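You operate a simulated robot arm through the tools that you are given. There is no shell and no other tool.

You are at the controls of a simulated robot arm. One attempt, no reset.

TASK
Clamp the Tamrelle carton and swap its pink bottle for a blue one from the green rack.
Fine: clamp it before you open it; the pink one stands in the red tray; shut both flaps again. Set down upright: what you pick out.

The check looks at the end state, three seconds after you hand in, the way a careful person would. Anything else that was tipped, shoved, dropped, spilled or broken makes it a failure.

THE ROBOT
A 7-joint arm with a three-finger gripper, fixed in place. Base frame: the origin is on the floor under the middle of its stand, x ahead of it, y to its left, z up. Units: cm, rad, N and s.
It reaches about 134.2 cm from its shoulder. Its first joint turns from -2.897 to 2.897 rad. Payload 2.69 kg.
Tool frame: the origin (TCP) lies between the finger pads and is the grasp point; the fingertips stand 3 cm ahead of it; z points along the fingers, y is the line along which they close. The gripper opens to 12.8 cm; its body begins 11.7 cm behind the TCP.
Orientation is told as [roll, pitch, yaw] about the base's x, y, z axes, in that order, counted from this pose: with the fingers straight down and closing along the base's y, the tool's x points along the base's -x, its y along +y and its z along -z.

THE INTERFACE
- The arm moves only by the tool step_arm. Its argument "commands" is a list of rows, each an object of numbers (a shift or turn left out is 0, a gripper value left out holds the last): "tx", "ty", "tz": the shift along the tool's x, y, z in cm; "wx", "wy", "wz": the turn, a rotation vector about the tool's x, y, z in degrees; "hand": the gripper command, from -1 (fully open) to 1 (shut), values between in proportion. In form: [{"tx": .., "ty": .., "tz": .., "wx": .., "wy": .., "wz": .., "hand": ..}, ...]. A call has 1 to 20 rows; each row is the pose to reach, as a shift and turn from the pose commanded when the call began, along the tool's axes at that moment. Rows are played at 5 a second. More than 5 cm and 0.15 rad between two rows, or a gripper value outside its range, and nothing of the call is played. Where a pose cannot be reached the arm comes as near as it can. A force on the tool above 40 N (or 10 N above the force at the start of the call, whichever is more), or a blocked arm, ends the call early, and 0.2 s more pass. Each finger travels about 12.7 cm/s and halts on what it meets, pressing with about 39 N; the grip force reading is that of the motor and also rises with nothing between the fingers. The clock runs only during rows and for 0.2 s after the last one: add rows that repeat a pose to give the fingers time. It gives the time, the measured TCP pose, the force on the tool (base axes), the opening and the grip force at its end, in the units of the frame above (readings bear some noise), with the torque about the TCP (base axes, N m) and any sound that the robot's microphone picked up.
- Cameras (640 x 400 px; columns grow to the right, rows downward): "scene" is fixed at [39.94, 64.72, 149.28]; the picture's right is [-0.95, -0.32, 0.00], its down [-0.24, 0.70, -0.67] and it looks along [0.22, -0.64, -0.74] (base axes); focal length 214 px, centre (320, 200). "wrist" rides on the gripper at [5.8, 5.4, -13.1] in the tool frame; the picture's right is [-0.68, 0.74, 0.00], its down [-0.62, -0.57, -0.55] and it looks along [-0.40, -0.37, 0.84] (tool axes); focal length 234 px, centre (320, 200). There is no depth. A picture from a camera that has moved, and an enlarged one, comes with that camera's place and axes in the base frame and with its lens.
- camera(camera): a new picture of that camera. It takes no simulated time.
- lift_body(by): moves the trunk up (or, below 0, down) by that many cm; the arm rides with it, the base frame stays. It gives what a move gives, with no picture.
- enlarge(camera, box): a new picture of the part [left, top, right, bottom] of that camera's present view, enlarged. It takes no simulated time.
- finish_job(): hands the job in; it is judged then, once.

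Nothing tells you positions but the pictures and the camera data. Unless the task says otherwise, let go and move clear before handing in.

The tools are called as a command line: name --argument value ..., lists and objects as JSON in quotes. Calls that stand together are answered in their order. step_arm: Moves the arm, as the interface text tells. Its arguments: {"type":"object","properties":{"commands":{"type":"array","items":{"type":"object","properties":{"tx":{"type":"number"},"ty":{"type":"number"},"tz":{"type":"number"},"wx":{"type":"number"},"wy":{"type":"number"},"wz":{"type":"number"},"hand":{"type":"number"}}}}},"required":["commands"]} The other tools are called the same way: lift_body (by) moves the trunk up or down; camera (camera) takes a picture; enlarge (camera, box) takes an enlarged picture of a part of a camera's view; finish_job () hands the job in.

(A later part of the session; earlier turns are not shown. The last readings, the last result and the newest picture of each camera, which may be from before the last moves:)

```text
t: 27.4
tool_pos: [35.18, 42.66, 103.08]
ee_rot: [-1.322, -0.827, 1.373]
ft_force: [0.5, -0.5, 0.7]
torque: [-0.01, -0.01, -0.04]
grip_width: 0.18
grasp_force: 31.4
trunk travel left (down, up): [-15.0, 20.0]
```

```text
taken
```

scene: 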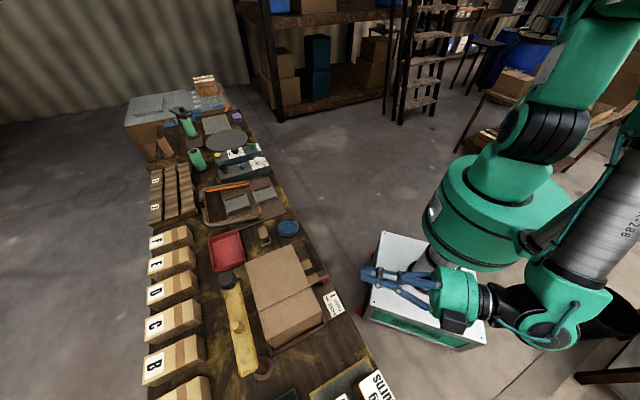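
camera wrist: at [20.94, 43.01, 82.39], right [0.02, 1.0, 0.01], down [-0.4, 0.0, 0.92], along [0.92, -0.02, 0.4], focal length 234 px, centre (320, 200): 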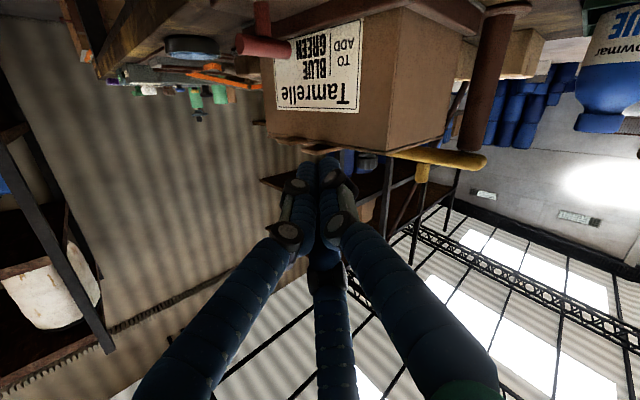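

step_arm --commands '[{"tx": 3.41, "ty": 2.75, "tz": 0.34}, {"tx": 6.83, "ty": 5.5, "tz": 0.69}, {"tx": 10.24, "ty": 8.25, "tz": 1.03}, {"tx": 13.66, "ty": 11.0, "tz": 1.376}, {"tx": 13.66, "ty": 11.0, "tz": 1.376}]'

camera --camera "scene"

```text
t: 28.6
tool_pos: [34.59, 42.21, 86.87]
ee_rot: [-1.317, -0.858, 1.344]
ft_force: [-0.5, -0.5, 0.0]
torque: [0.01, 0.0, -0.02]
grip_width: 0.23
grasp_force: 31.4
trunk travel left (down, up): [-15.0, 20.0]
```

```text
taken
```

scene: 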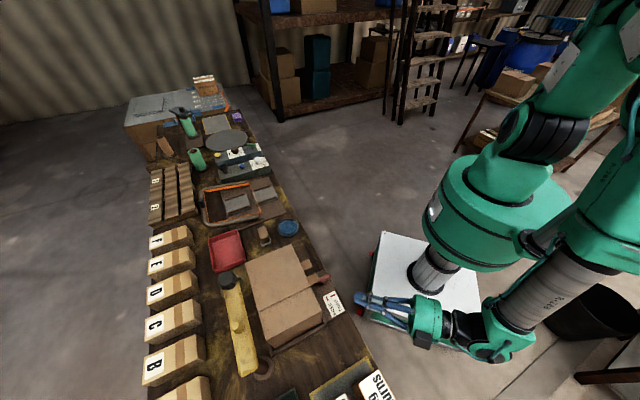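

step_arm --commands '[{"wz": 7}, {"wz": 14}, {"wz": 20}, {"wz": 20}]'

```text
t: 29.6
tool_pos: [34.71, 41.87, 86.46]
ee_rot: [-1.127, -1.176, 1.121]
ft_force: [-1.2, 0.3, 0.4]
torque: [0.02, -0.01, -0.02]
grip_width: 0.23
grasp_force: 32.0
trunk travel left (down, up): [-15.0, 20.0]
```

step_arm --commands '[{"tx": 0.6, "ty": 0.2, "tz": 1.43}, {"tx": 0.6, "ty": 0.2, "tz": 1.43}, {"tx": 0.6, "ty": 0.2, "tz": 1.43}]'

camera --camera "wrist"

enlarge --camera "scene" --box '[260, 220, 440, 340]'

```text
t: 30.4
tool_pos: [34.87, 41.67, 84.45]
ee_rot: [-1.146, -1.153, 1.165]
ft_force: [-0.2, -0.2, -0.2]
torque: [0.01, -0.01, 0.02]
grip_width: 0.2
grasp_force: 31.4
trunk travel left (down, up): [-15.0, 20.0]
```

```text
taken
camera wrist: at [20.63, 44.62, 79.46], right [0.07, 0.94, 0.35], down [-0.41, -0.29, 0.86], along [0.91, -0.21, 0.37], focal length 234 px, centre (320, 200)
```

wrist: 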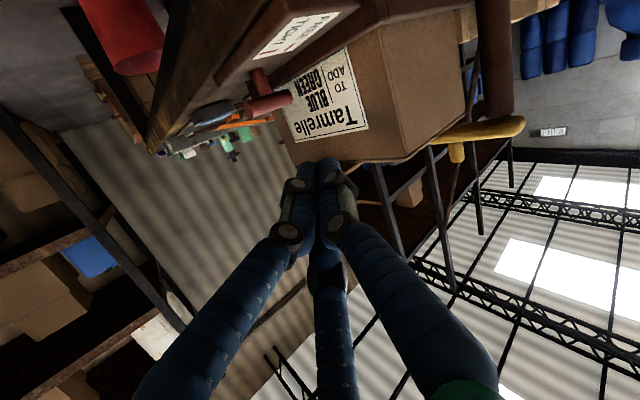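

```text
3.33 times, centred on (350, 280) of scene
camera zoom: at [39.94, 64.72, 149.28], right [-0.95, -0.32, 0.0], down [-0.24, 0.7, -0.67], along [0.22, -0.64, -0.74], focal length 715 px, centre (220, -67)
```

zoom: 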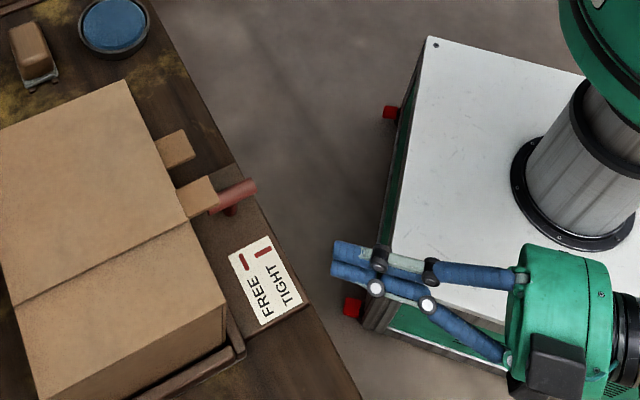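

step_arm --commands '[{"tx": -0.8, "ty": -0.25, "tz": 2.0}, {"tx": -1.2, "ty": -0.37, "tz": 4.0}, {"tx": -1.5, "ty": -0.46, "tz": 6.0}, {"tx": -1.77, "ty": -0.54, "tz": 8.05}, {"tx": -1.77, "ty": -0.54, "tz": 8.05}]'

enlarge --camera "wrist" --box '[220, 60, 460, 210]'

enlarge --camera "scene" --box '[260, 230, 380, 330]'

```text
t: 31.6
tool_pos: [42.94, 41.8, 85.25]
ee_rot: [-1.143, -1.158, 1.163]
ft_force: [-0.7, -0.2, -0.1]
torque: [0.01, 0.02, 0.03]
grip_width: 0.18
grasp_force: 31.1
trunk travel left (down, up): [-15.0, 20.0]
```

```text
2.67 times, centred on (340, 135) of wrist
camera zoom: at [28.83, 44.83, 80.08], right [0.07, 0.93, 0.35], down [-0.41, -0.29, 0.86], along [0.91, -0.21, 0.37], focal length 624 px, centre (267, 373)
```

zoom: 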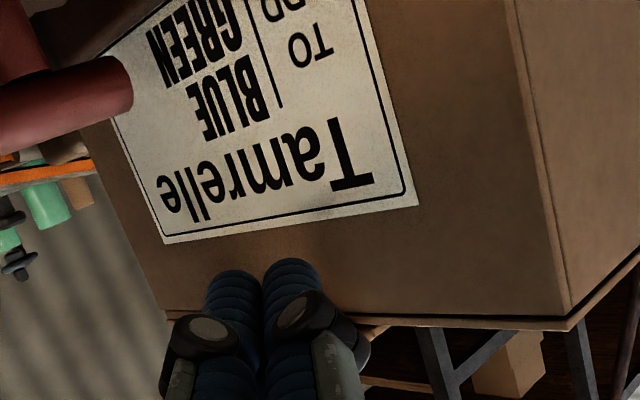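

```text
4.00 times, centred on (320, 280) of scene
camera zoom: at [39.94, 64.72, 149.28], right [-0.95, -0.32, 0.0], down [-0.24, 0.7, -0.67], along [0.22, -0.64, -0.74], focal length 858 px, centre (320, -120)
```

zoom: 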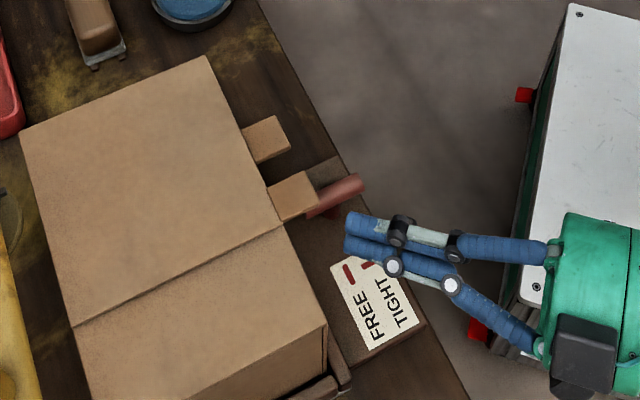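

The fingertips are just outside tab 2 and a little below it. I'll slide under the tab and lift the top flap about 20°, watching the force.

step_arm --commands '[{"tx": -0.27, "ty": -0.08, "tz": 1.65}, {"tx": -0.536, "ty": -0.168, "tz": 3.3}, {"tx": -1.2, "ty": -0.43, "tz": 3.19}, {"tx": -1.864, "ty": -0.705, "tz": 3.08}, {"tx": -2.93, "ty": -1.17, "tz": 2.91}, {"tx": -4.0, "ty": -1.633, "tz": 2.738}, {"tx": -5.06, "ty": -2.14, "tz": 2.68}, {"tx": -6.13, "ty": -2.643, "tz": 2.626}]'

enlarge --camera "scene" --box '[240, 220, 380, 330]'

camera --camera "wrist"

```text
t: 33.4
tool_pos: [46.74, 41.58, 91.37]
ee_rot: [-1.144, -1.158, 1.164]
ft_force: [0.0, -0.6, -0.6]
torque: [-0.02, 0.01, -0.02]
grip_width: 0.23
grasp_force: 31.3
trunk travel left (down, up): [-15.0, 20.0]
```

```text
3.64 times, centred on (310, 275) of scene
camera zoom: at [39.94, 64.72, 149.28], right [-0.95, -0.32, 0.0], down [-0.24, 0.7, -0.67], along [0.22, -0.64, -0.74], focal length 780 px, centre (356, -73)
```

zoom: 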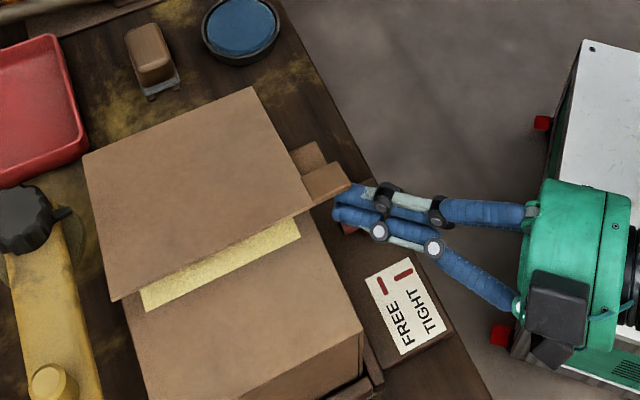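

```text
taken
camera wrist: at [32.59, 44.68, 86.12], right [0.07, 0.93, 0.35], down [-0.41, -0.29, 0.86], along [0.91, -0.21, 0.37], focal length 234 px, centre (320, 200)
```

wrist: 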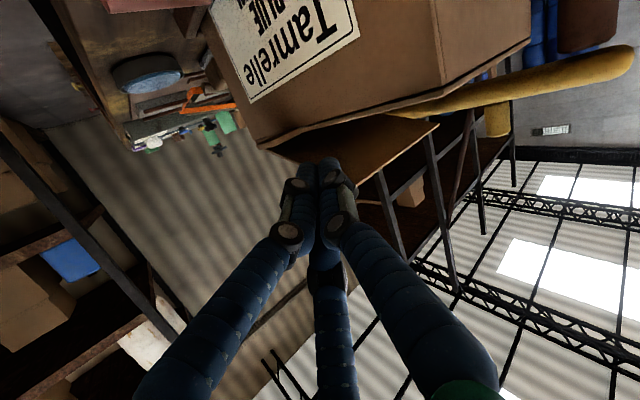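

The top flap rides up nicely on the finger. I'll continue the arc.

step_arm --commands '[{"tx": -1.1, "ty": -0.45, "tz": 0.3}, {"tx": -2.21, "ty": -0.89, "tz": 0.61}, {"tx": -3.27, "ty": -1.34, "tz": 1.16}, {"tx": -4.34, "ty": -1.8, "tz": 1.71}, {"tx": -5.28, "ty": -2.32, "tz": 2.4}, {"tx": -6.22, "ty": -2.85, "tz": 3.1}, {"tx": -6.87, "ty": -3.65, "tz": 3.68}, {"tx": -7.52, "ty": -4.45, "tz": 4.26}, {"tx": -7.95, "ty": -5.38, "tz": 4.85}, {"tx": -8.38, "ty": -6.3, "tz": 5.45}]'

camera --camera "scene"

camera --camera "wrist"

```text
t: 35.6
tool_pos: [53.91, 38.74, 100.51]
ee_rot: [-1.144, -1.158, 1.165]
ft_force: [-1.3, 0.3, -0.8]
torque: [0.0, -0.02, 0.0]
grip_width: 0.22
grasp_force: 31.5
trunk travel left (down, up): [-15.0, 20.0]
```

```text
taken
```

scene: 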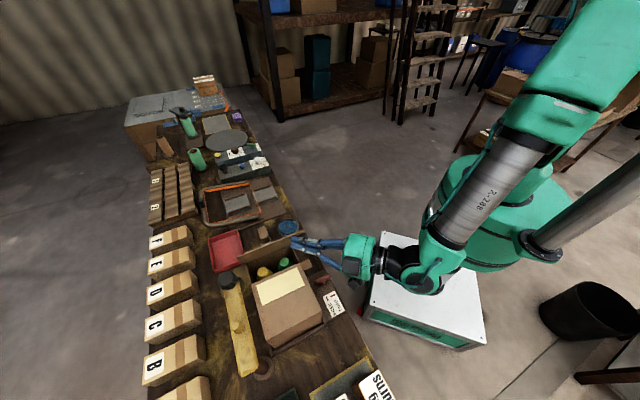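

```text
taken
camera wrist: at [39.76, 41.85, 95.31], right [0.07, 0.93, 0.35], down [-0.41, -0.29, 0.86], along [0.91, -0.21, 0.37], focal length 234 px, centre (320, 200)
```

wrist: 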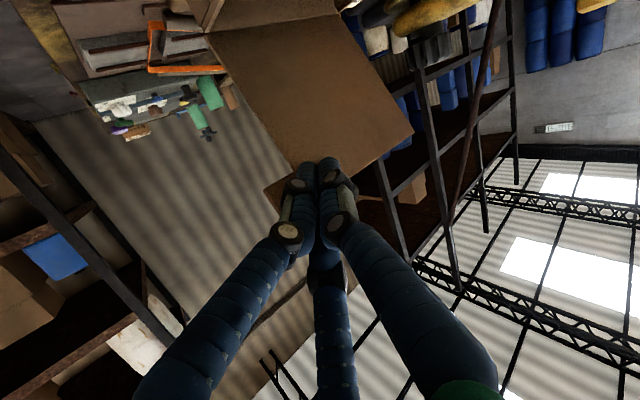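

step_arm --commands '[{"tx": -0.25, "ty": -0.92, "tz": 0.69}, {"tx": -0.5, "ty": -1.84, "tz": 1.39}, {"tx": -0.57, "ty": -2.73, "tz": 2.15}, {"tx": -0.63, "ty": -3.62, "tz": 2.92}, {"tx": -0.5, "ty": -4.45, "tz": 3.74}, {"tx": -0.37, "ty": -5.28, "tz": 4.56}, {"tx": -0.06, "ty": -6.04, "tz": 5.42}, {"tx": 0.255, "ty": -6.79, "tz": 6.28}, {"tx": 0.255, "ty": -6.79, "tz": 6.28}]'

camera --camera "scene"

camera --camera "wrist"

```text
t: 37.6
tool_pos: [60.22, 32.24, 101.66]
ee_rot: [-1.146, -1.158, 1.167]
ft_force: [0.2, 0.0, 0.4]
torque: [-0.01, 0.01, 0.03]
grip_width: 0.2
grasp_force: 31.4
trunk travel left (down, up): [-15.0, 20.0]
```

```text
taken
```

scene: 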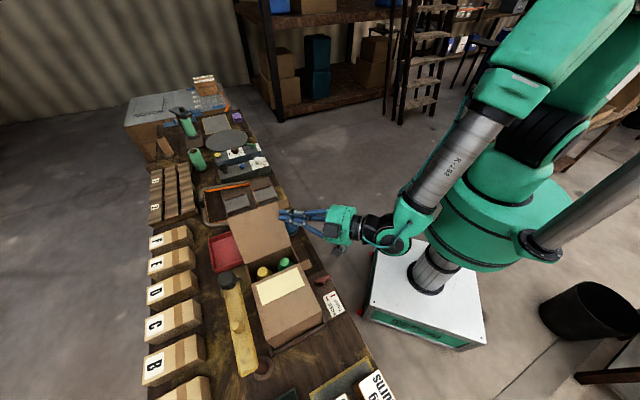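

```text
taken
camera wrist: at [46.06, 35.34, 96.43], right [0.07, 0.93, 0.35], down [-0.41, -0.29, 0.86], along [0.91, -0.21, 0.37], focal length 234 px, centre (320, 200)
```

wrist: 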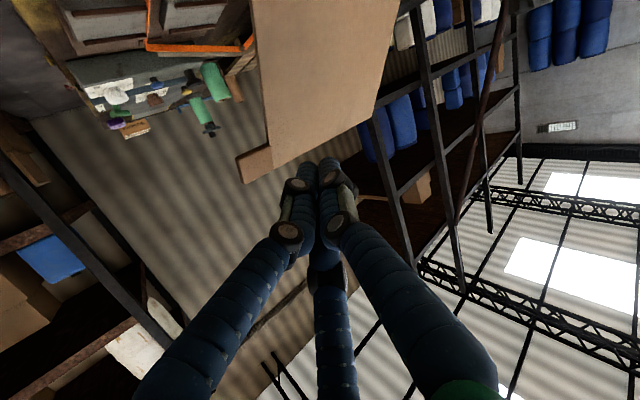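

enlarge --camera "scene" --box '[190, 190, 350, 340]'

```text
2.67 times, centred on (270, 265) of scene
camera zoom: at [39.94, 64.72, 149.28], right [-0.95, -0.32, 0.0], down [-0.24, 0.7, -0.67], along [0.22, -0.64, -0.74], focal length 572 px, centre (453, 27)
```

zoom: 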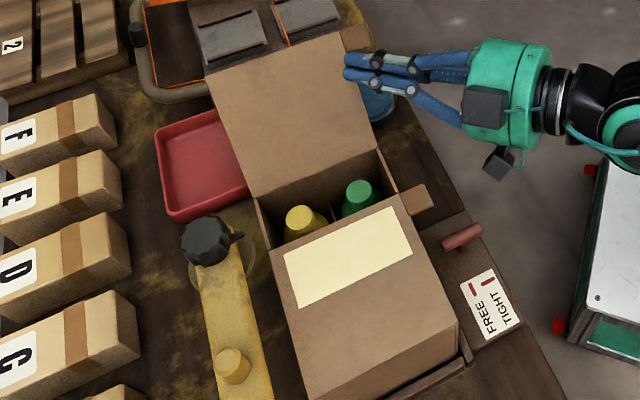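

The top flap stands open at about 120°, and I can see yellow and green bottles inside. I'll retreat and re-orient to point along base +y, a mirrored approach for the other flap's tab.

step_arm --commands '[{"tz": -4.5}, {"tz": -9}, {"tz": -13.5}, {"tz": -15, "tx": -0.66, "ty": -0.27, "wx": -5.62, "wy": 2.12, "wz": -4.48}, {"tz": -15.2, "tx": -1.33, "ty": -0.54, "wx": -11.25, "wy": 4.23, "wz": -8.95}, {"tz": -15.4, "tx": -2.0, "ty": -0.81, "wx": -16.87, "wy": 6.35, "wz": -13.43}, {"tz": -15.5, "tx": -2.65, "ty": -1.08, "wx": -22.5, "wy": 8.47, "wz": -17.9}, {"tz": -15.6, "tx": -3.3, "ty": -1.35, "wx": -28.1, "wy": 10.58, "wz": -22.4}, {"tz": -15.7, "tx": -4.0, "ty": -1.6, "wx": -33.74, "wy": 12.7, "wz": -26.85}, {"tz": -15.8, "tx": -4.65, "ty": -1.88, "wx": -39.37, "wy": 14.8, "wz": -31.3}, {"tz": -15.9, "tx": -5.3, "ty": -2.15, "wx": -45.0, "wy": 16.93, "wz": -35.8}, {"tz": -16.1, "tx": -6.0, "ty": -2.42, "wx": -50.6, "wy": 19.05, "wz": -40.3}, {"tz": -16.2, "tx": -6.64, "ty": -2.7, "wx": -56.24, "wy": 21.16, "wz": -44.75}, {"tz": -16.34, "tx": -7.3, "ty": -2.96, "wx": -61.86, "wy": 23.28, "wz": -49.23}, {"tz": -16.34, "tx": -7.3, "ty": -2.96, "wx": -61.86, "wy": 23.28, "wz": -49.23}]'

camera --camera "scene"

camera --camera "wrist"

```text
t: 40.8
tool_pos: [45.69, 32.66, 111.91]
ee_rot: [-0.313, -0.305, 1.62]
ft_force: [2.1, 1.3, -1.7]
torque: [-0.14, 0.19, 0.04]
grip_width: 0.21
grasp_force: 31.5
out of reach, approached as far as the arm can: row 13
trunk travel left (down, up): [-15.0, 20.0]
```

```text
taken
```

scene: 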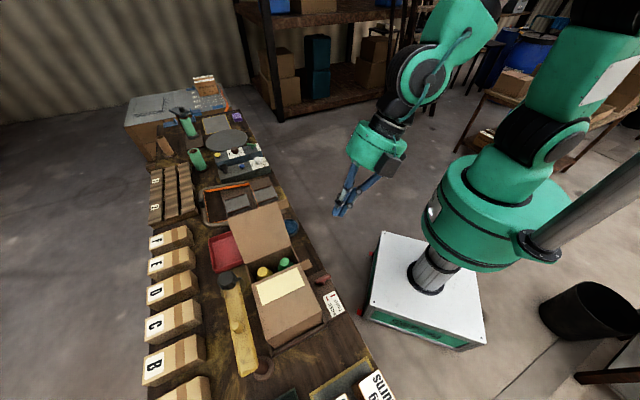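

```text
taken
camera wrist: at [36.95, 23.4, 120.32], right [-0.73, 0.68, -0.01], down [0.35, 0.4, 0.85], along [0.58, 0.62, -0.53], focal length 234 px, centre (320, 200)
```

wrist: 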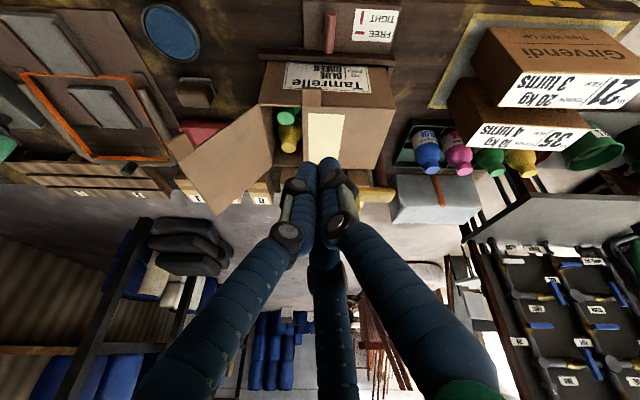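

step_arm --commands '[{"wx": 1.2, "wy": -6.98, "wz": -3.18, "tx": 1.5, "ty": -0.49, "tz": 0.88}, {"wx": 2.41, "wy": -13.96, "wz": -6.36, "tx": 3.0, "ty": -0.98, "tz": 1.77}, {"wx": 3.61, "wy": -20.93, "wz": -9.54, "tx": 4.5, "ty": -1.48, "tz": 2.65}, {"wx": 4.82, "wy": -27.9, "wz": -12.72, "tx": 6.0, "ty": -1.97, "tz": 3.54}, {"wx": 6.02, "wy": -34.9, "wz": -15.9, "tx": 7.5, "ty": -2.46, "tz": 4.42}, {"wx": 7.23, "wy": -41.87, "wz": -19.09, "tx": 9.0, "ty": -2.95, "tz": 5.3}, {"wx": 8.43, "wy": -48.84, "wz": -22.27, "tx": 10.5, "ty": -3.45, "tz": 6.2}, {"wx": 9.64, "wy": -55.8, "wz": -25.45, "tx": 12.0, "ty": -3.94, "tz": 7.07}, {"wx": 10.84, "wy": -62.8, "wz": -28.63, "tx": 13.53, "ty": -4.43, "tz": 7.96}, {"wx": 10.84, "wy": -62.8, "wz": -28.63, "tx": 13.53, "ty": -4.43, "tz": 7.96}]'

camera --camera "scene"

camera --camera "wrist"

```text
t: 43.0
tool_pos: [53.0, 21.79, 102.15]
ee_rot: [-1.334, -0.764, 2.976]
ft_force: [0.4, 0.2, -0.3]
torque: [0.04, -0.01, 0.06]
grip_width: 0.21
grasp_force: 31.9
out of reach, approached as far as the arm can: row 1, 2
trunk travel left (down, up): [-15.0, 20.0]
```

```text
taken
```

scene: 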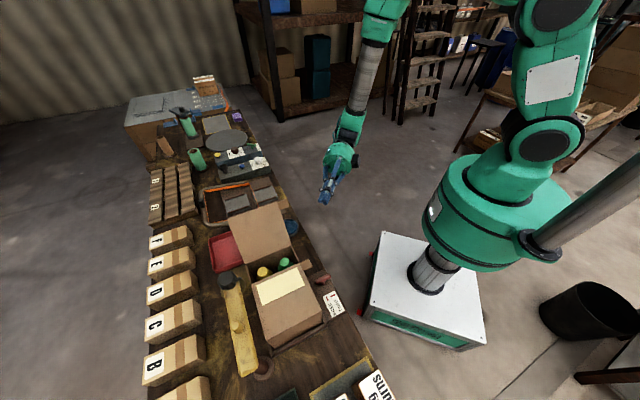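

```text
taken
camera wrist: at [53.11, 7.62, 96.53], right [-1.0, -0.01, -0.05], down [-0.04, -0.4, 0.92], along [-0.03, 0.92, 0.4], focal length 234 px, centre (320, 200)
```

wrist: 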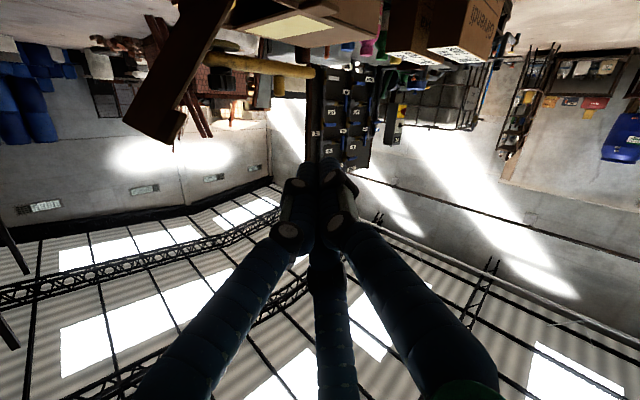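

step_arm --commands '[{"tx": 3.0, "ty": 3.0, "tz": 0.8}, {"tx": 6.0, "ty": 6.0, "tz": 1.6}, {"tx": 9.0, "ty": 9.0, "tz": 2.4}, {"tx": 12.02, "ty": 12.02, "tz": 3.2}, {"tx": 12.02, "ty": 12.02, "tz": 3.2}]'

camera --camera "wrist"

enlarge --camera "scene" --box '[230, 180, 390, 320]'

```text
t: 44.2
tool_pos: [52.92, 21.9, 84.89]
ee_rot: [-1.33, -0.764, 2.972]
ft_force: [-0.5, -0.3, -0.4]
torque: [0.01, -0.04, 0.02]
grip_width: 0.19
grasp_force: 31.9
trunk travel left (down, up): [-15.0, 20.0]
```

```text
taken
camera wrist: at [53.14, 7.68, 79.3], right [-1.0, -0.01, -0.05], down [-0.04, -0.4, 0.92], along [-0.02, 0.92, 0.4], focal length 234 px, centre (320, 200)
```

wrist: 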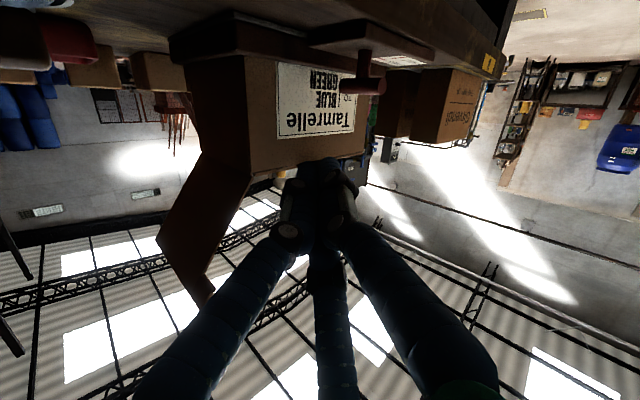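

```text
2.86 times, centred on (310, 250) of scene
camera zoom: at [39.94, 64.72, 149.28], right [-0.95, -0.32, 0.0], down [-0.24, 0.7, -0.67], along [0.22, -0.64, -0.74], focal length 613 px, centre (349, 57)
```

zoom: 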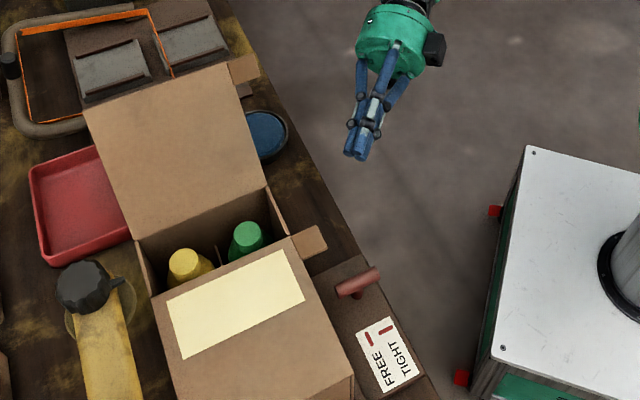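

step_arm --commands '[{"tx": -0.37, "ty": -0.45, "tz": 3.3}, {"tx": -0.73, "ty": -0.9, "tz": 6.6}, {"tx": -1.1, "ty": -1.355, "tz": 9.85}, {"tx": -1.1, "ty": -1.355, "tz": 9.85}]'

enlarge --camera "wrist" --box '[200, 40, 440, 210]'

enlarge --camera "scene" --box '[250, 220, 350, 310]'

```text
t: 45.2
tool_pos: [52.82, 31.81, 84.91]
ee_rot: [-1.331, -0.765, 2.972]
ft_force: [-0.2, 0.4, -0.2]
torque: [0.03, 0.02, 0.0]
grip_width: 0.25
grasp_force: 31.8
trunk travel left (down, up): [-15.0, 20.0]
```

```text
2.35 times, centred on (320, 125) of wrist
camera zoom: at [53.21, 17.58, 79.22], right [-1.0, -0.01, -0.05], down [-0.04, -0.4, 0.92], along [-0.02, 0.92, 0.4], focal length 551 px, centre (320, 376)
```

zoom: 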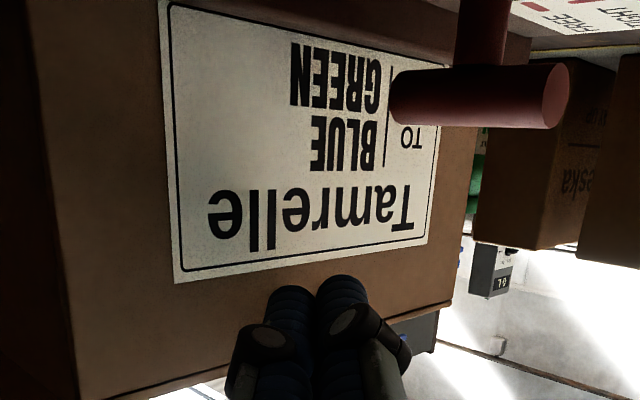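

```text
4.44 times, centred on (300, 265) of scene
camera zoom: at [39.94, 64.72, 149.28], right [-0.95, -0.32, 0.0], down [-0.24, 0.7, -0.67], along [0.22, -0.64, -0.74], focal length 953 px, centre (409, -89)
```

zoom: 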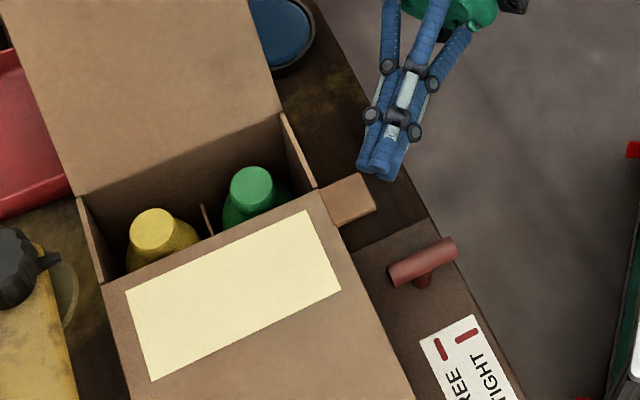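

step_arm --commands '[{"tx": -0.07, "ty": -0.25, "tz": 1.6}, {"tx": -0.15, "ty": -0.5, "tz": 3.17}, {"tx": -0.78, "ty": -0.95, "tz": 3.18}, {"tx": -1.41, "ty": -1.41, "tz": 3.19}, {"tx": -2.2, "ty": -2.25, "tz": 2.95}, {"tx": -2.98, "ty": -3.1, "tz": 2.72}, {"tx": -3.86, "ty": -3.88, "tz": 2.65}, {"tx": -4.74, "ty": -4.66, "tz": 2.585}]'

enlarge --camera "scene" --box '[220, 210, 360, 330]'

```text
t: 47.0
tool_pos: [52.99, 35.71, 91.09]
ee_rot: [-1.33, -0.766, 2.972]
ft_force: [-0.5, 0.3, -0.2]
torque: [0.0, -0.02, 0.01]
grip_width: 0.23
grasp_force: 31.0
trunk travel left (down, up): [-15.0, 20.0]
```

```text
3.33 times, centred on (290, 270) of scene
camera zoom: at [39.94, 64.72, 149.28], right [-0.95, -0.32, 0.0], down [-0.24, 0.7, -0.67], along [0.22, -0.64, -0.74], focal length 715 px, centre (420, -33)
```

zoom: 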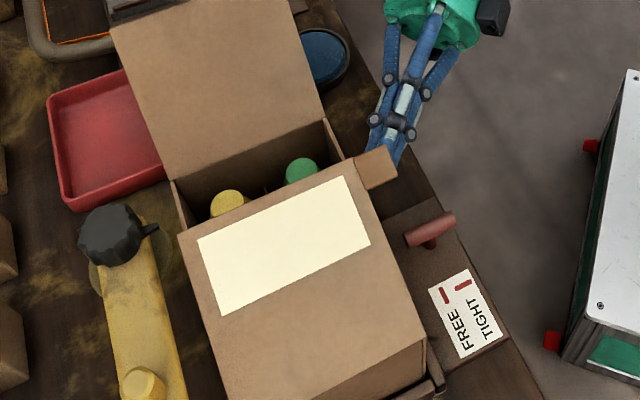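

step_arm --commands '[{"tx": -0.85, "ty": -0.84, "tz": 0.3}, {"tx": -1.7, "ty": -1.68, "tz": 0.59}, {"tx": -2.54, "ty": -2.48, "tz": 1.14}, {"tx": -3.37, "ty": -3.28, "tz": 1.68}, {"tx": -4.24, "ty": -3.93, "tz": 2.36}, {"tx": -5.11, "ty": -4.59, "tz": 3.05}, {"tx": -6.1, "ty": -4.87, "tz": 3.61}, {"tx": -7.1, "ty": -5.15, "tz": 4.18}, {"tx": -8.13, "ty": -5.18, "tz": 4.76}, {"tx": -9.16, "ty": -5.21, "tz": 5.35}, {"tx": -10.11, "ty": -5.08, "tz": 6.02}, {"tx": -11.06, "ty": -4.95, "tz": 6.7}]'

enlarge --camera "scene" --box '[200, 190, 360, 340]'

```text
t: 49.6
tool_pos: [48.57, 44.39, 100.86]
ee_rot: [-1.33, -0.763, 2.971]
ft_force: [-0.5, 0.8, 0.8]
torque: [0.01, -0.03, -0.01]
grip_width: 0.19
grasp_force: 31.3
trunk travel left (down, up): [-15.0, 20.0]
```

```text
2.67 times, centred on (280, 265) of scene
camera zoom: at [39.94, 64.72, 149.28], right [-0.95, -0.32, 0.0], down [-0.24, 0.7, -0.67], along [0.22, -0.64, -0.74], focal length 572 px, centre (427, 27)
```

zoom: 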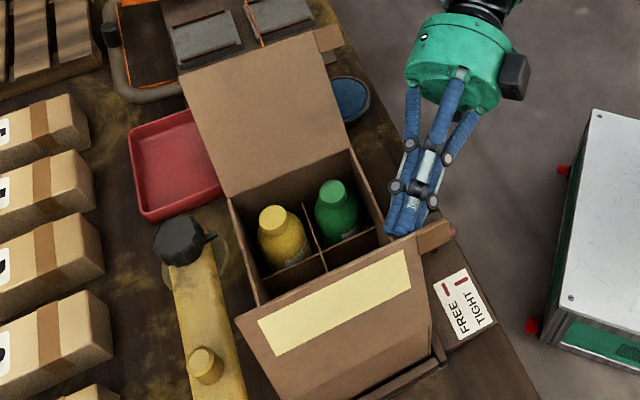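

step_arm --commands '[{"tx": -0.86, "ty": 0.3, "tz": 0.76}, {"tx": -1.71, "ty": 0.59, "tz": 1.51}, {"tx": -2.44, "ty": 1.04, "tz": 2.32}, {"tx": -3.16, "ty": 1.49, "tz": 3.13}, {"tx": -3.75, "ty": 2.08, "tz": 3.98}, {"tx": -4.33, "ty": 2.67, "tz": 4.82}, {"tx": -4.33, "ty": 2.67, "tz": 4.82}, {"tx": -4.33, "ty": 2.67, "tz": 4.82}]'

camera --camera "scene"

enlarge --camera "scene" --box '[200, 190, 360, 340]'

camera --camera "wrist"

```text
t: 51.4
tool_pos: [43.59, 49.15, 101.27]
ee_rot: [-1.331, -0.764, 2.973]
ft_force: [-0.4, -0.6, -0.2]
torque: [0.0, 0.03, 0.01]
grip_width: 0.19
grasp_force: 31.5
trunk travel left (down, up): [-15.0, 20.0]
```

```text
taken
```

scene: 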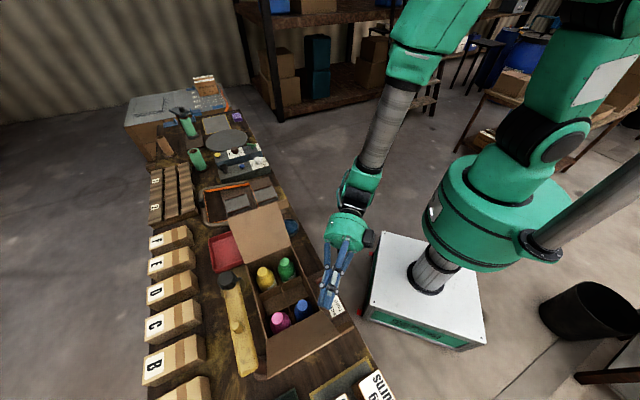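

```text
2.67 times, centred on (280, 265) of scene
camera zoom: at [39.94, 64.72, 149.28], right [-0.95, -0.32, 0.0], down [-0.24, 0.7, -0.67], along [0.22, -0.64, -0.74], focal length 572 px, centre (427, 27)
```

zoom: 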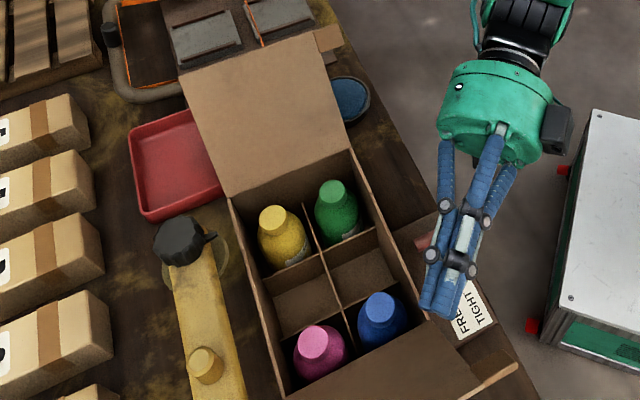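

```text
taken
camera wrist: at [43.92, 34.98, 95.6], right [-1.0, -0.01, -0.05], down [-0.04, -0.4, 0.92], along [-0.02, 0.92, 0.4], focal length 234 px, centre (320, 200)
```

wrist: 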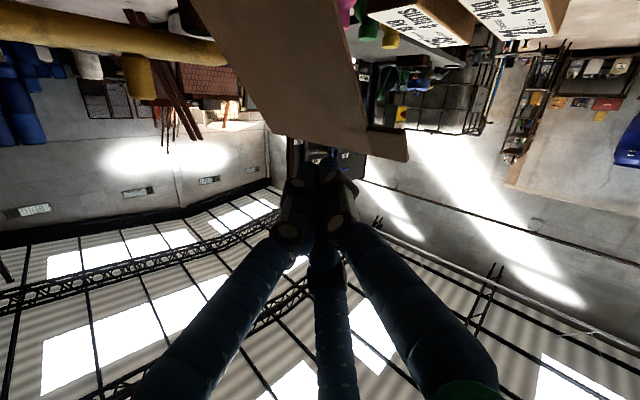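

Both flaps are open. Inside there are six cells: yellow, green, two empty, pink (far right) and blue (near right). I'll retreat, go to a vertical hand pose and look down from above.

step_arm --commands '[{"tz": -5}, {"tz": -10}, {"tx": -0.04, "ty": -1.0, "tz": -10.5, "wx": -4.44, "wy": 5.78, "wz": 1.13}, {"tx": -0.09, "ty": -2.0, "tz": -11.05, "wx": -8.88, "wy": 11.57, "wz": 2.27}, {"tx": -0.13, "ty": -3.0, "tz": -11.6, "wx": -13.3, "wy": 17.35, "wz": 3.4}, {"tx": -0.17, "ty": -4.0, "tz": -12.1, "wx": -17.75, "wy": 23.13, "wz": 4.53}, {"tx": -0.22, "ty": -5.0, "tz": -12.6, "wx": -22.2, "wy": 28.9, "wz": 5.67}, {"tx": -0.26, "ty": -6.0, "tz": -13.2, "wx": -26.6, "wy": 34.7, "wz": 6.8}, {"tx": -0.3, "ty": -7.0, "tz": -13.7, "wx": -31.07, "wy": 40.5, "wz": 7.94}, {"tx": -0.35, "ty": -8.0, "tz": -14.2, "wx": -35.5, "wy": 46.27, "wz": 9.07}, {"tx": -0.39, "ty": -9.0, "tz": -14.7, "wx": -39.94, "wy": 52.05, "wz": 10.2}, {"tx": -0.44, "ty": -10.0, "tz": -15.3, "wx": -44.4, "wy": 57.8, "wz": 11.34}, {"tx": -0.48, "ty": -10.95, "tz": -15.79, "wx": -48.82, "wy": 63.62, "wz": 12.47}, {"tx": -0.48, "ty": -10.95, "tz": -15.79, "wx": -48.82, "wy": 63.62, "wz": 12.47}]'

camera --camera "wrist"

camera --camera "scene"

```text
t: 54.4
tool_pos: [49.35, 35.22, 108.65]
ee_rot: [-0.131, -0.159, 2.137]
ft_force: [-0.9, -1.2, 0.0]
torque: [0.01, -0.02, 0.02]
grip_width: 0.21
grasp_force: 31.8
out of reach, approached as far as the arm can: row 12, 13, 14
trunk travel left (down, up): [-15.0, 20.0]
```

```text
taken
camera wrist: at [47.48, 24.99, 119.79], right [-0.98, 0.19, 0.01], down [0.14, 0.69, 0.71], along [0.12, 0.7, -0.71], focal length 234 px, centre (320, 200)
```

wrist: 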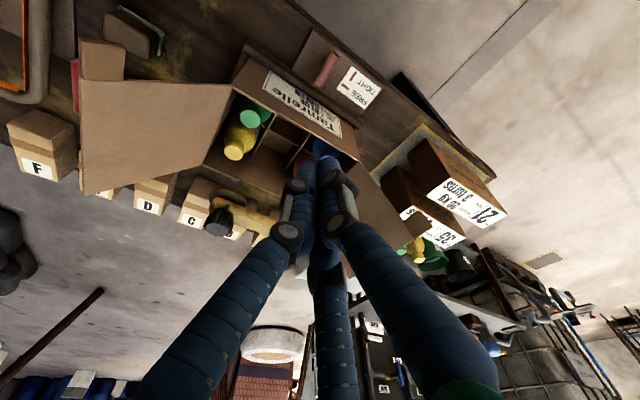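

```text
taken
```

scene: 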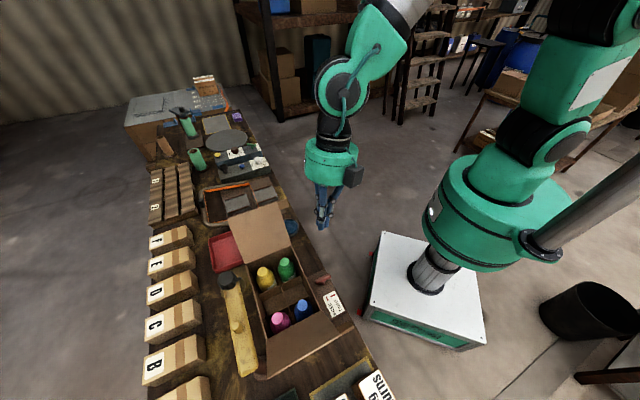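

step_arm --commands '[{"tx": -1.5, "ty": -0.66, "tz": -1.18, "wx": -0.94, "wy": 2.19, "wz": 6.34}, {"tx": -3.0, "ty": -1.32, "tz": -2.36, "wx": -1.88, "wy": 4.38, "wz": 12.68}, {"tx": -4.5, "ty": -1.99, "tz": -3.54, "wx": -2.83, "wy": 6.58, "wz": 19.0}, {"tx": -6.0, "ty": -2.65, "tz": -4.72, "wx": -3.77, "wy": 8.77, "wz": 25.4}, {"tx": -7.55, "ty": -3.31, "tz": -5.9, "wx": -4.71, "wy": 10.96, "wz": 31.7}, {"tx": -7.55, "ty": -3.31, "tz": -5.9, "wx": -4.71, "wy": 10.96, "wz": 31.7}]'

camera --camera "wrist"

camera --camera "scene"

```text
t: 55.8
tool_pos: [46.91, 39.67, 112.85]
ee_rot: [0.059, -0.191, 1.592]
ft_force: [2.0, 2.0, -2.5]
torque: [-0.18, 0.26, 0.07]
grip_width: 0.23
grasp_force: 31.6
out of reach, approached as far as the arm can: row 1, 2, 3, 4, 5, 6
trunk travel left (down, up): [-15.0, 20.0]
```

```text
taken
camera wrist: at [42.39, 31.34, 124.9], right [-0.75, 0.64, 0.17], down [0.59, 0.52, 0.62], along [0.31, 0.57, -0.76], focal length 234 px, centre (320, 200)
```

wrist: 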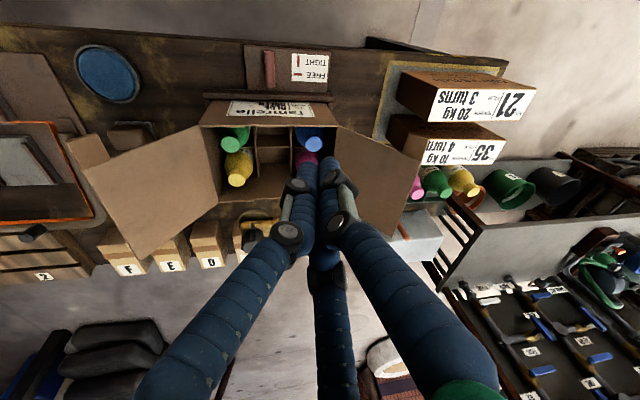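

```text
taken
```

scene: 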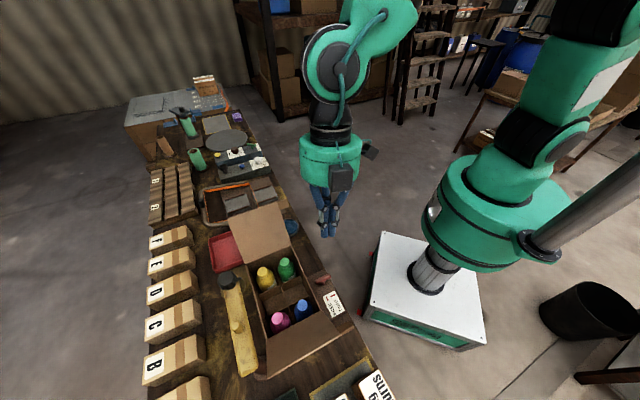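

The wrist posture is still limited a little, with about 11° of tilt left. I'll move further out over the bench, where the arm is less folded, and straighten there.

step_arm --commands '[{"tx": -1.9, "ty": -2.2, "tz": -1.86}, {"tx": -3.8, "ty": -4.4, "tz": -3.7}, {"tx": -5.7, "ty": -6.6, "tz": -5.6}, {"tx": -7.56, "ty": -8.8, "tz": -7.43}, {"tx": -7.56, "ty": -8.8, "tz": -7.43, "wx": 1.7, "wy": 5.4, "wz": 0.7}, {"tx": -7.56, "ty": -8.8, "tz": -7.43, "wx": 3.5, "wy": 10.9, "wz": 1.5}, {"tx": -7.56, "ty": -8.8, "tz": -7.43, "wx": 3.5, "wy": 10.9, "wz": 1.5}]'

camera --camera "wrist"

```text
t: 57.4
tool_pos: [55.59, 45.52, 121.13]
ee_rot: [0.07, -0.233, 1.592]
ft_force: [-0.3, 0.1, 0.2]
torque: [-0.03, 0.01, 0.02]
grip_width: 0.22
grasp_force: 31.7
out of reach, approached as far as the arm can: row 1, 2, 3, 4, 5, 6, 7
trunk travel left (down, up): [-15.0, 20.0]
```

```text
taken
camera wrist: at [51.23, 36.8, 132.73], right [-0.75, 0.63, 0.21], down [0.59, 0.49, 0.64], along [0.3, 0.6, -0.74], focal length 234 px, centre (320, 200)
```

wrist: 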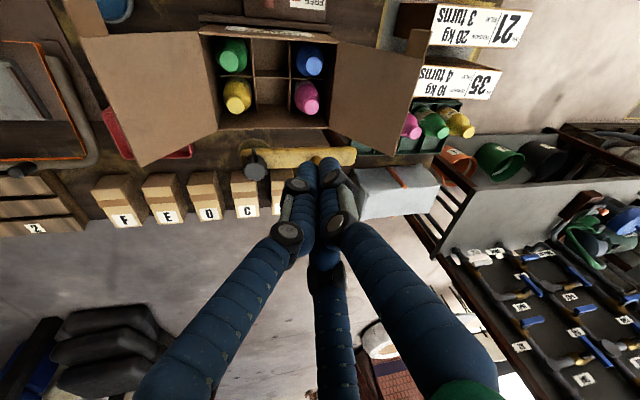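

I have a clear view now: green and yellow in the left cells, blue and pink in the right cells, and the middle column empty. I'll raise the trunk to give the wrist a better range before straightening the hand.

lift_body --by 15

step_arm --commands '[{"tz": 4, "wx": 1, "wy": 3}, {"tz": 8, "wx": 2, "wy": 6}, {"tz": 12, "wx": 3, "wy": 9}, {"tz": 15, "wx": 4, "wy": 13}, {"tz": 15, "wx": 4, "wy": 13}]'

camera --camera "wrist"

camera --camera "scene"

```text
t: 59.1
tool_pos: [55.42, 45.56, 136.07]
ee_rot: [0.07, -0.233, 1.591]
ft_force: [0.3, 0.7, -0.3]
torque: [0.0, 0.0, -0.02]
grip_width: 0.18
grasp_force: 31.2
trunk travel left (down, up): [-30.0, 5.0]
```

```text
t: 60.4
tool_pos: [54.02, 46.8, 124.14]
ee_rot: [0.063, -0.197, 1.596]
ft_force: [0.5, -1.0, 0.2]
torque: [0.04, -0.03, -0.02]
grip_width: 0.2
grasp_force: 31.1
out of reach, approached as far as the arm can: row 1, 2, 3, 4, 5
trunk travel left (down, up): [-30.0, 5.0]
```

```text
taken
camera wrist: at [49.54, 38.43, 136.08], right [-0.75, 0.64, 0.18], down [0.59, 0.52, 0.62], along [0.3, 0.57, -0.76], focal length 234 px, centre (320, 200)
```

wrist: 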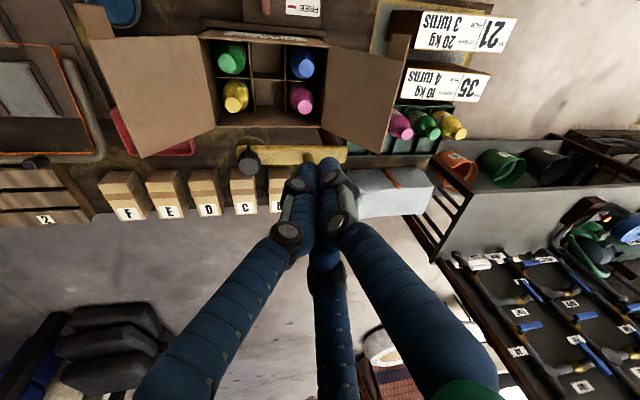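

```text
taken
```

scene: 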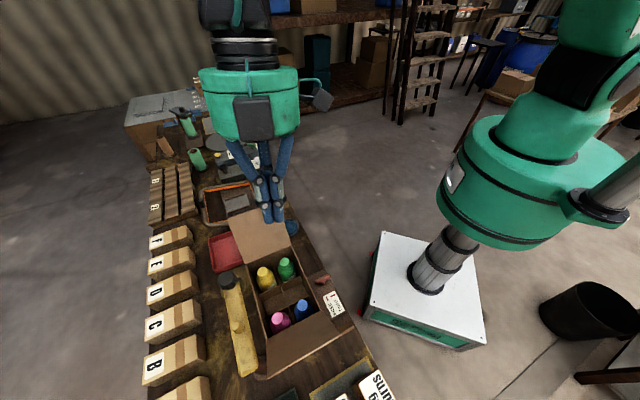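

enlarge --camera "wrist" --box '[200, 20, 360, 130]'

enlarge --camera "scene" --box '[230, 230, 350, 380]'

enlarge --camera "wrist" --box '[360, 80, 500, 170]'

```text
3.64 times, centred on (280, 75) of wrist
camera zoom: at [49.54, 38.43, 136.08], right [-0.75, 0.64, 0.18], down [0.59, 0.52, 0.62], along [0.3, 0.57, -0.76], focal length 852 px, centre (466, 654)
```

zoom: 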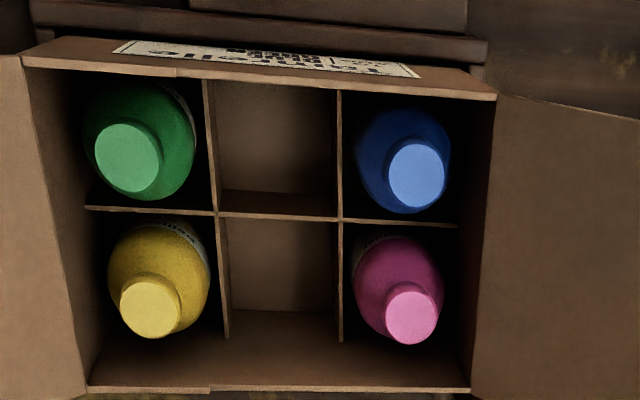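

```text
2.67 times, centred on (290, 305) of scene
camera zoom: at [39.94, 64.72, 149.28], right [-0.95, -0.32, 0.0], down [-0.24, 0.7, -0.67], along [0.22, -0.64, -0.74], focal length 572 px, centre (400, -80)
```

zoom: 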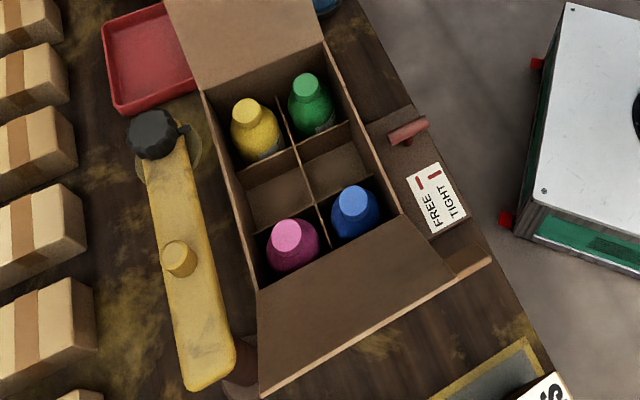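

```text
4.44 times, centred on (430, 125) of wrist
camera zoom: at [49.54, 38.43, 136.08], right [-0.75, 0.64, 0.18], down [0.59, 0.52, 0.62], along [0.3, 0.57, -0.76], focal length 1041 px, centre (-169, 533)
```

zoom: 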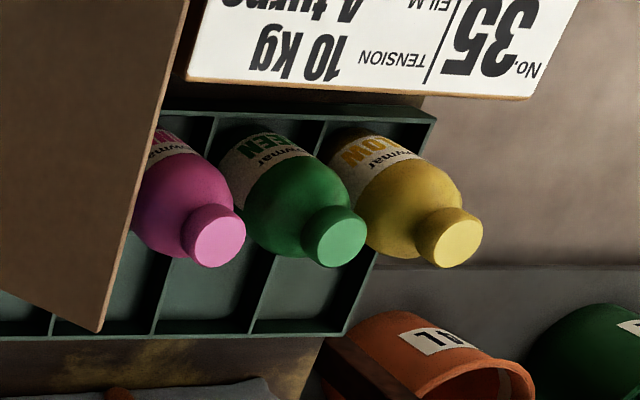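

The hand stays stuck at about 11° of tilt at this height. I'll try passing through the intermediate lean that worked before, toward the bench at az 45°, to bring the wrist back to a good branch.

step_arm --commands '[{"wx": 2, "wy": -6.5}, {"wx": 8, "wy": -10}, {"wx": 15, "wy": -13}, {"wx": 21, "wy": -16}, {"wx": 21, "wy": -16}]'

```text
t: 61.5
tool_pos: [54.01, 46.76, 123.93]
ee_rot: [-0.32, -0.471, 1.634]
ft_force: [-0.3, 0.3, 0.1]
torque: [0.0, 0.0, 0.01]
grip_width: 0.23
grasp_force: 31.2
trunk travel left (down, up): [-30.0, 5.0]
```

step_arm --commands '[{"tx": 1.8, "ty": 1.1, "tz": 3.4}, {"tx": 3.6, "ty": 2.2, "tz": 6.8}, {"tx": 5.45, "ty": 3.36, "tz": 10.15}, {"tx": 5.45, "ty": 3.36, "tz": 10.15, "wx": -3.43, "wy": 5.47, "wz": -0.16}, {"tx": 5.45, "ty": 3.36, "tz": 10.15, "wx": -6.86, "wy": 10.9, "wz": -0.32}, {"tx": 5.45, "ty": 3.36, "tz": 10.15, "wx": -10.3, "wy": 16.4, "wz": -0.48}, {"tx": 5.45, "ty": 3.36, "tz": 10.15, "wx": -13.7, "wy": 21.9, "wz": -0.64}, {"tx": 5.45, "ty": 3.36, "tz": 10.15, "wx": -17.15, "wy": 27.34, "wz": -0.8}, {"tx": 5.45, "ty": 3.36, "tz": 10.15, "wx": -17.15, "wy": 27.34, "wz": -0.8}]'

camera --camera "wrist"

```text
t: 63.5
tool_pos: [52.22, 45.57, 109.1]
ee_rot: [-0.123, -0.217, 1.58]
ft_force: [1.0, 0.5, -0.1]
torque: [-0.02, 0.03, 0.0]
grip_width: 0.2
grasp_force: 31.7
out of reach, approached as far as the arm can: row 5, 6, 7, 8, 9
trunk travel left (down, up): [-30.0, 5.0]
```

```text
taken
camera wrist: at [45.3, 37.27, 119.85], right [-0.74, 0.67, 0.06], down [0.49, 0.47, 0.73], along [0.47, 0.57, -0.68], focal length 234 px, centre (320, 200)
```

wrist: 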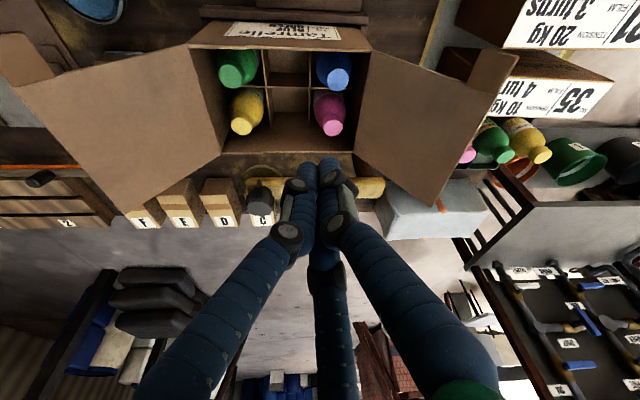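

The wrist is in a flipped branch, with a joint at its limit. I'll unwind it: lean out until nearly level, swing sideways to point along +x, then bring it down to vertical. All of this stays above the flaps.

step_arm --commands '[{"wx": 3.63, "wy": -6.37, "tz": -0.5}, {"wx": 7.27, "wy": -12.7, "tz": -1}, {"wx": 10.9, "wy": -19.1, "tz": -1.5}, {"wx": 14.5, "wy": -25.5, "tz": -2}, {"wx": 18.2, "wy": -31.8, "tz": -2.5}, {"wx": 21.8, "wy": -38.2, "tz": -3}, {"wx": 25.4, "wy": -44.6, "tz": -3}, {"wx": 29.1, "wy": -50.9, "tz": -3}, {"wx": 32.7, "wy": -57.3, "tz": -3}, {"wx": 32.7, "wy": -57.3, "tz": -3}]'

camera --camera "scene"

```text
t: 65.8
tool_pos: [51.66, 44.81, 112.05]
ee_rot: [-1.238, -1.03, 2.331]
ft_force: [0.3, 0.0, -0.3]
torque: [0.03, -0.02, 0.0]
grip_width: 0.22
grasp_force: 31.5
out of reach, approached as far as the arm can: row 2
trunk travel left (down, up): [-30.0, 5.0]
```

```text
taken
```

scene: 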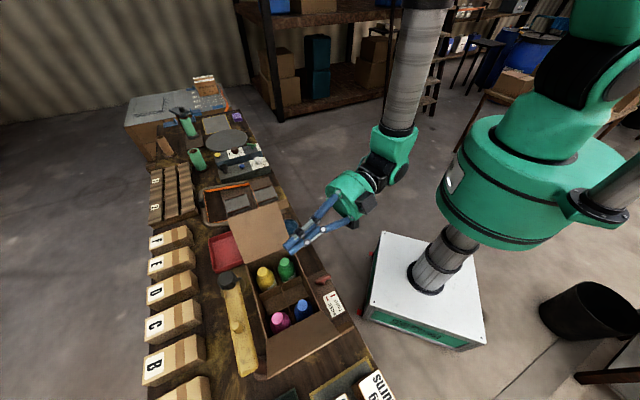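

step_arm --commands '[{"wx": 6.43, "wy": 3.65, "wz": 1.26, "tx": -0.57, "ty": 1.22, "tz": -0.59}, {"wx": 12.85, "wy": 7.3, "wz": 2.52, "tx": -1.15, "ty": 2.43, "tz": -1.18}, {"wx": 19.28, "wy": 10.95, "wz": 3.79, "tx": -1.72, "ty": 3.65, "tz": -1.77}, {"wx": 25.7, "wy": 14.6, "wz": 5.05, "tx": -2.3, "ty": 4.87, "tz": -2.36}, {"wx": 32.1, "wy": 18.25, "wz": 6.3, "tx": -2.87, "ty": 6.09, "tz": -2.96}, {"wx": 38.55, "wy": 21.9, "wz": 7.57, "tx": -3.45, "ty": 7.3, "tz": -3.55}, {"wx": 45.0, "wy": 25.55, "wz": 8.84, "tx": -4.0, "ty": 8.5, "tz": -4.14}, {"wx": 51.4, "wy": 29.2, "wz": 10.1, "tx": -4.6, "ty": 9.74, "tz": -4.73}, {"wx": 51.4, "wy": 29.2, "wz": 10.1, "tx": -4.6, "ty": 9.74, "tz": -4.73}]'

camera --camera "scene"

```text
t: 67.8
tool_pos: [39.99, 46.01, 112.04]
ee_rot: [-1.239, -1.027, 1.285]
ft_force: [-0.1, 0.3, -0.9]
torque: [0.0, -0.01, -0.02]
grip_width: 0.19
grasp_force: 31.8
trunk travel left (down, up): [-30.0, 5.0]
```

```text
taken
```

scene: 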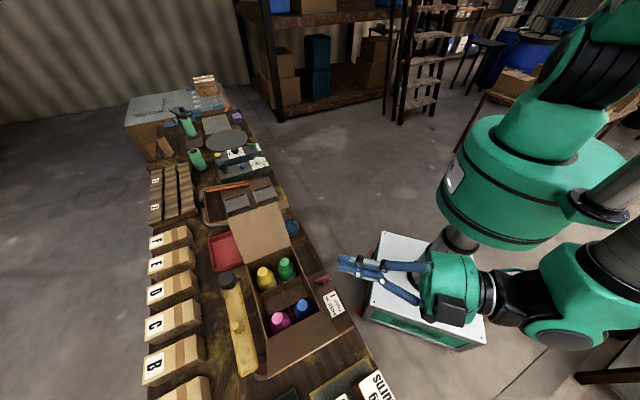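

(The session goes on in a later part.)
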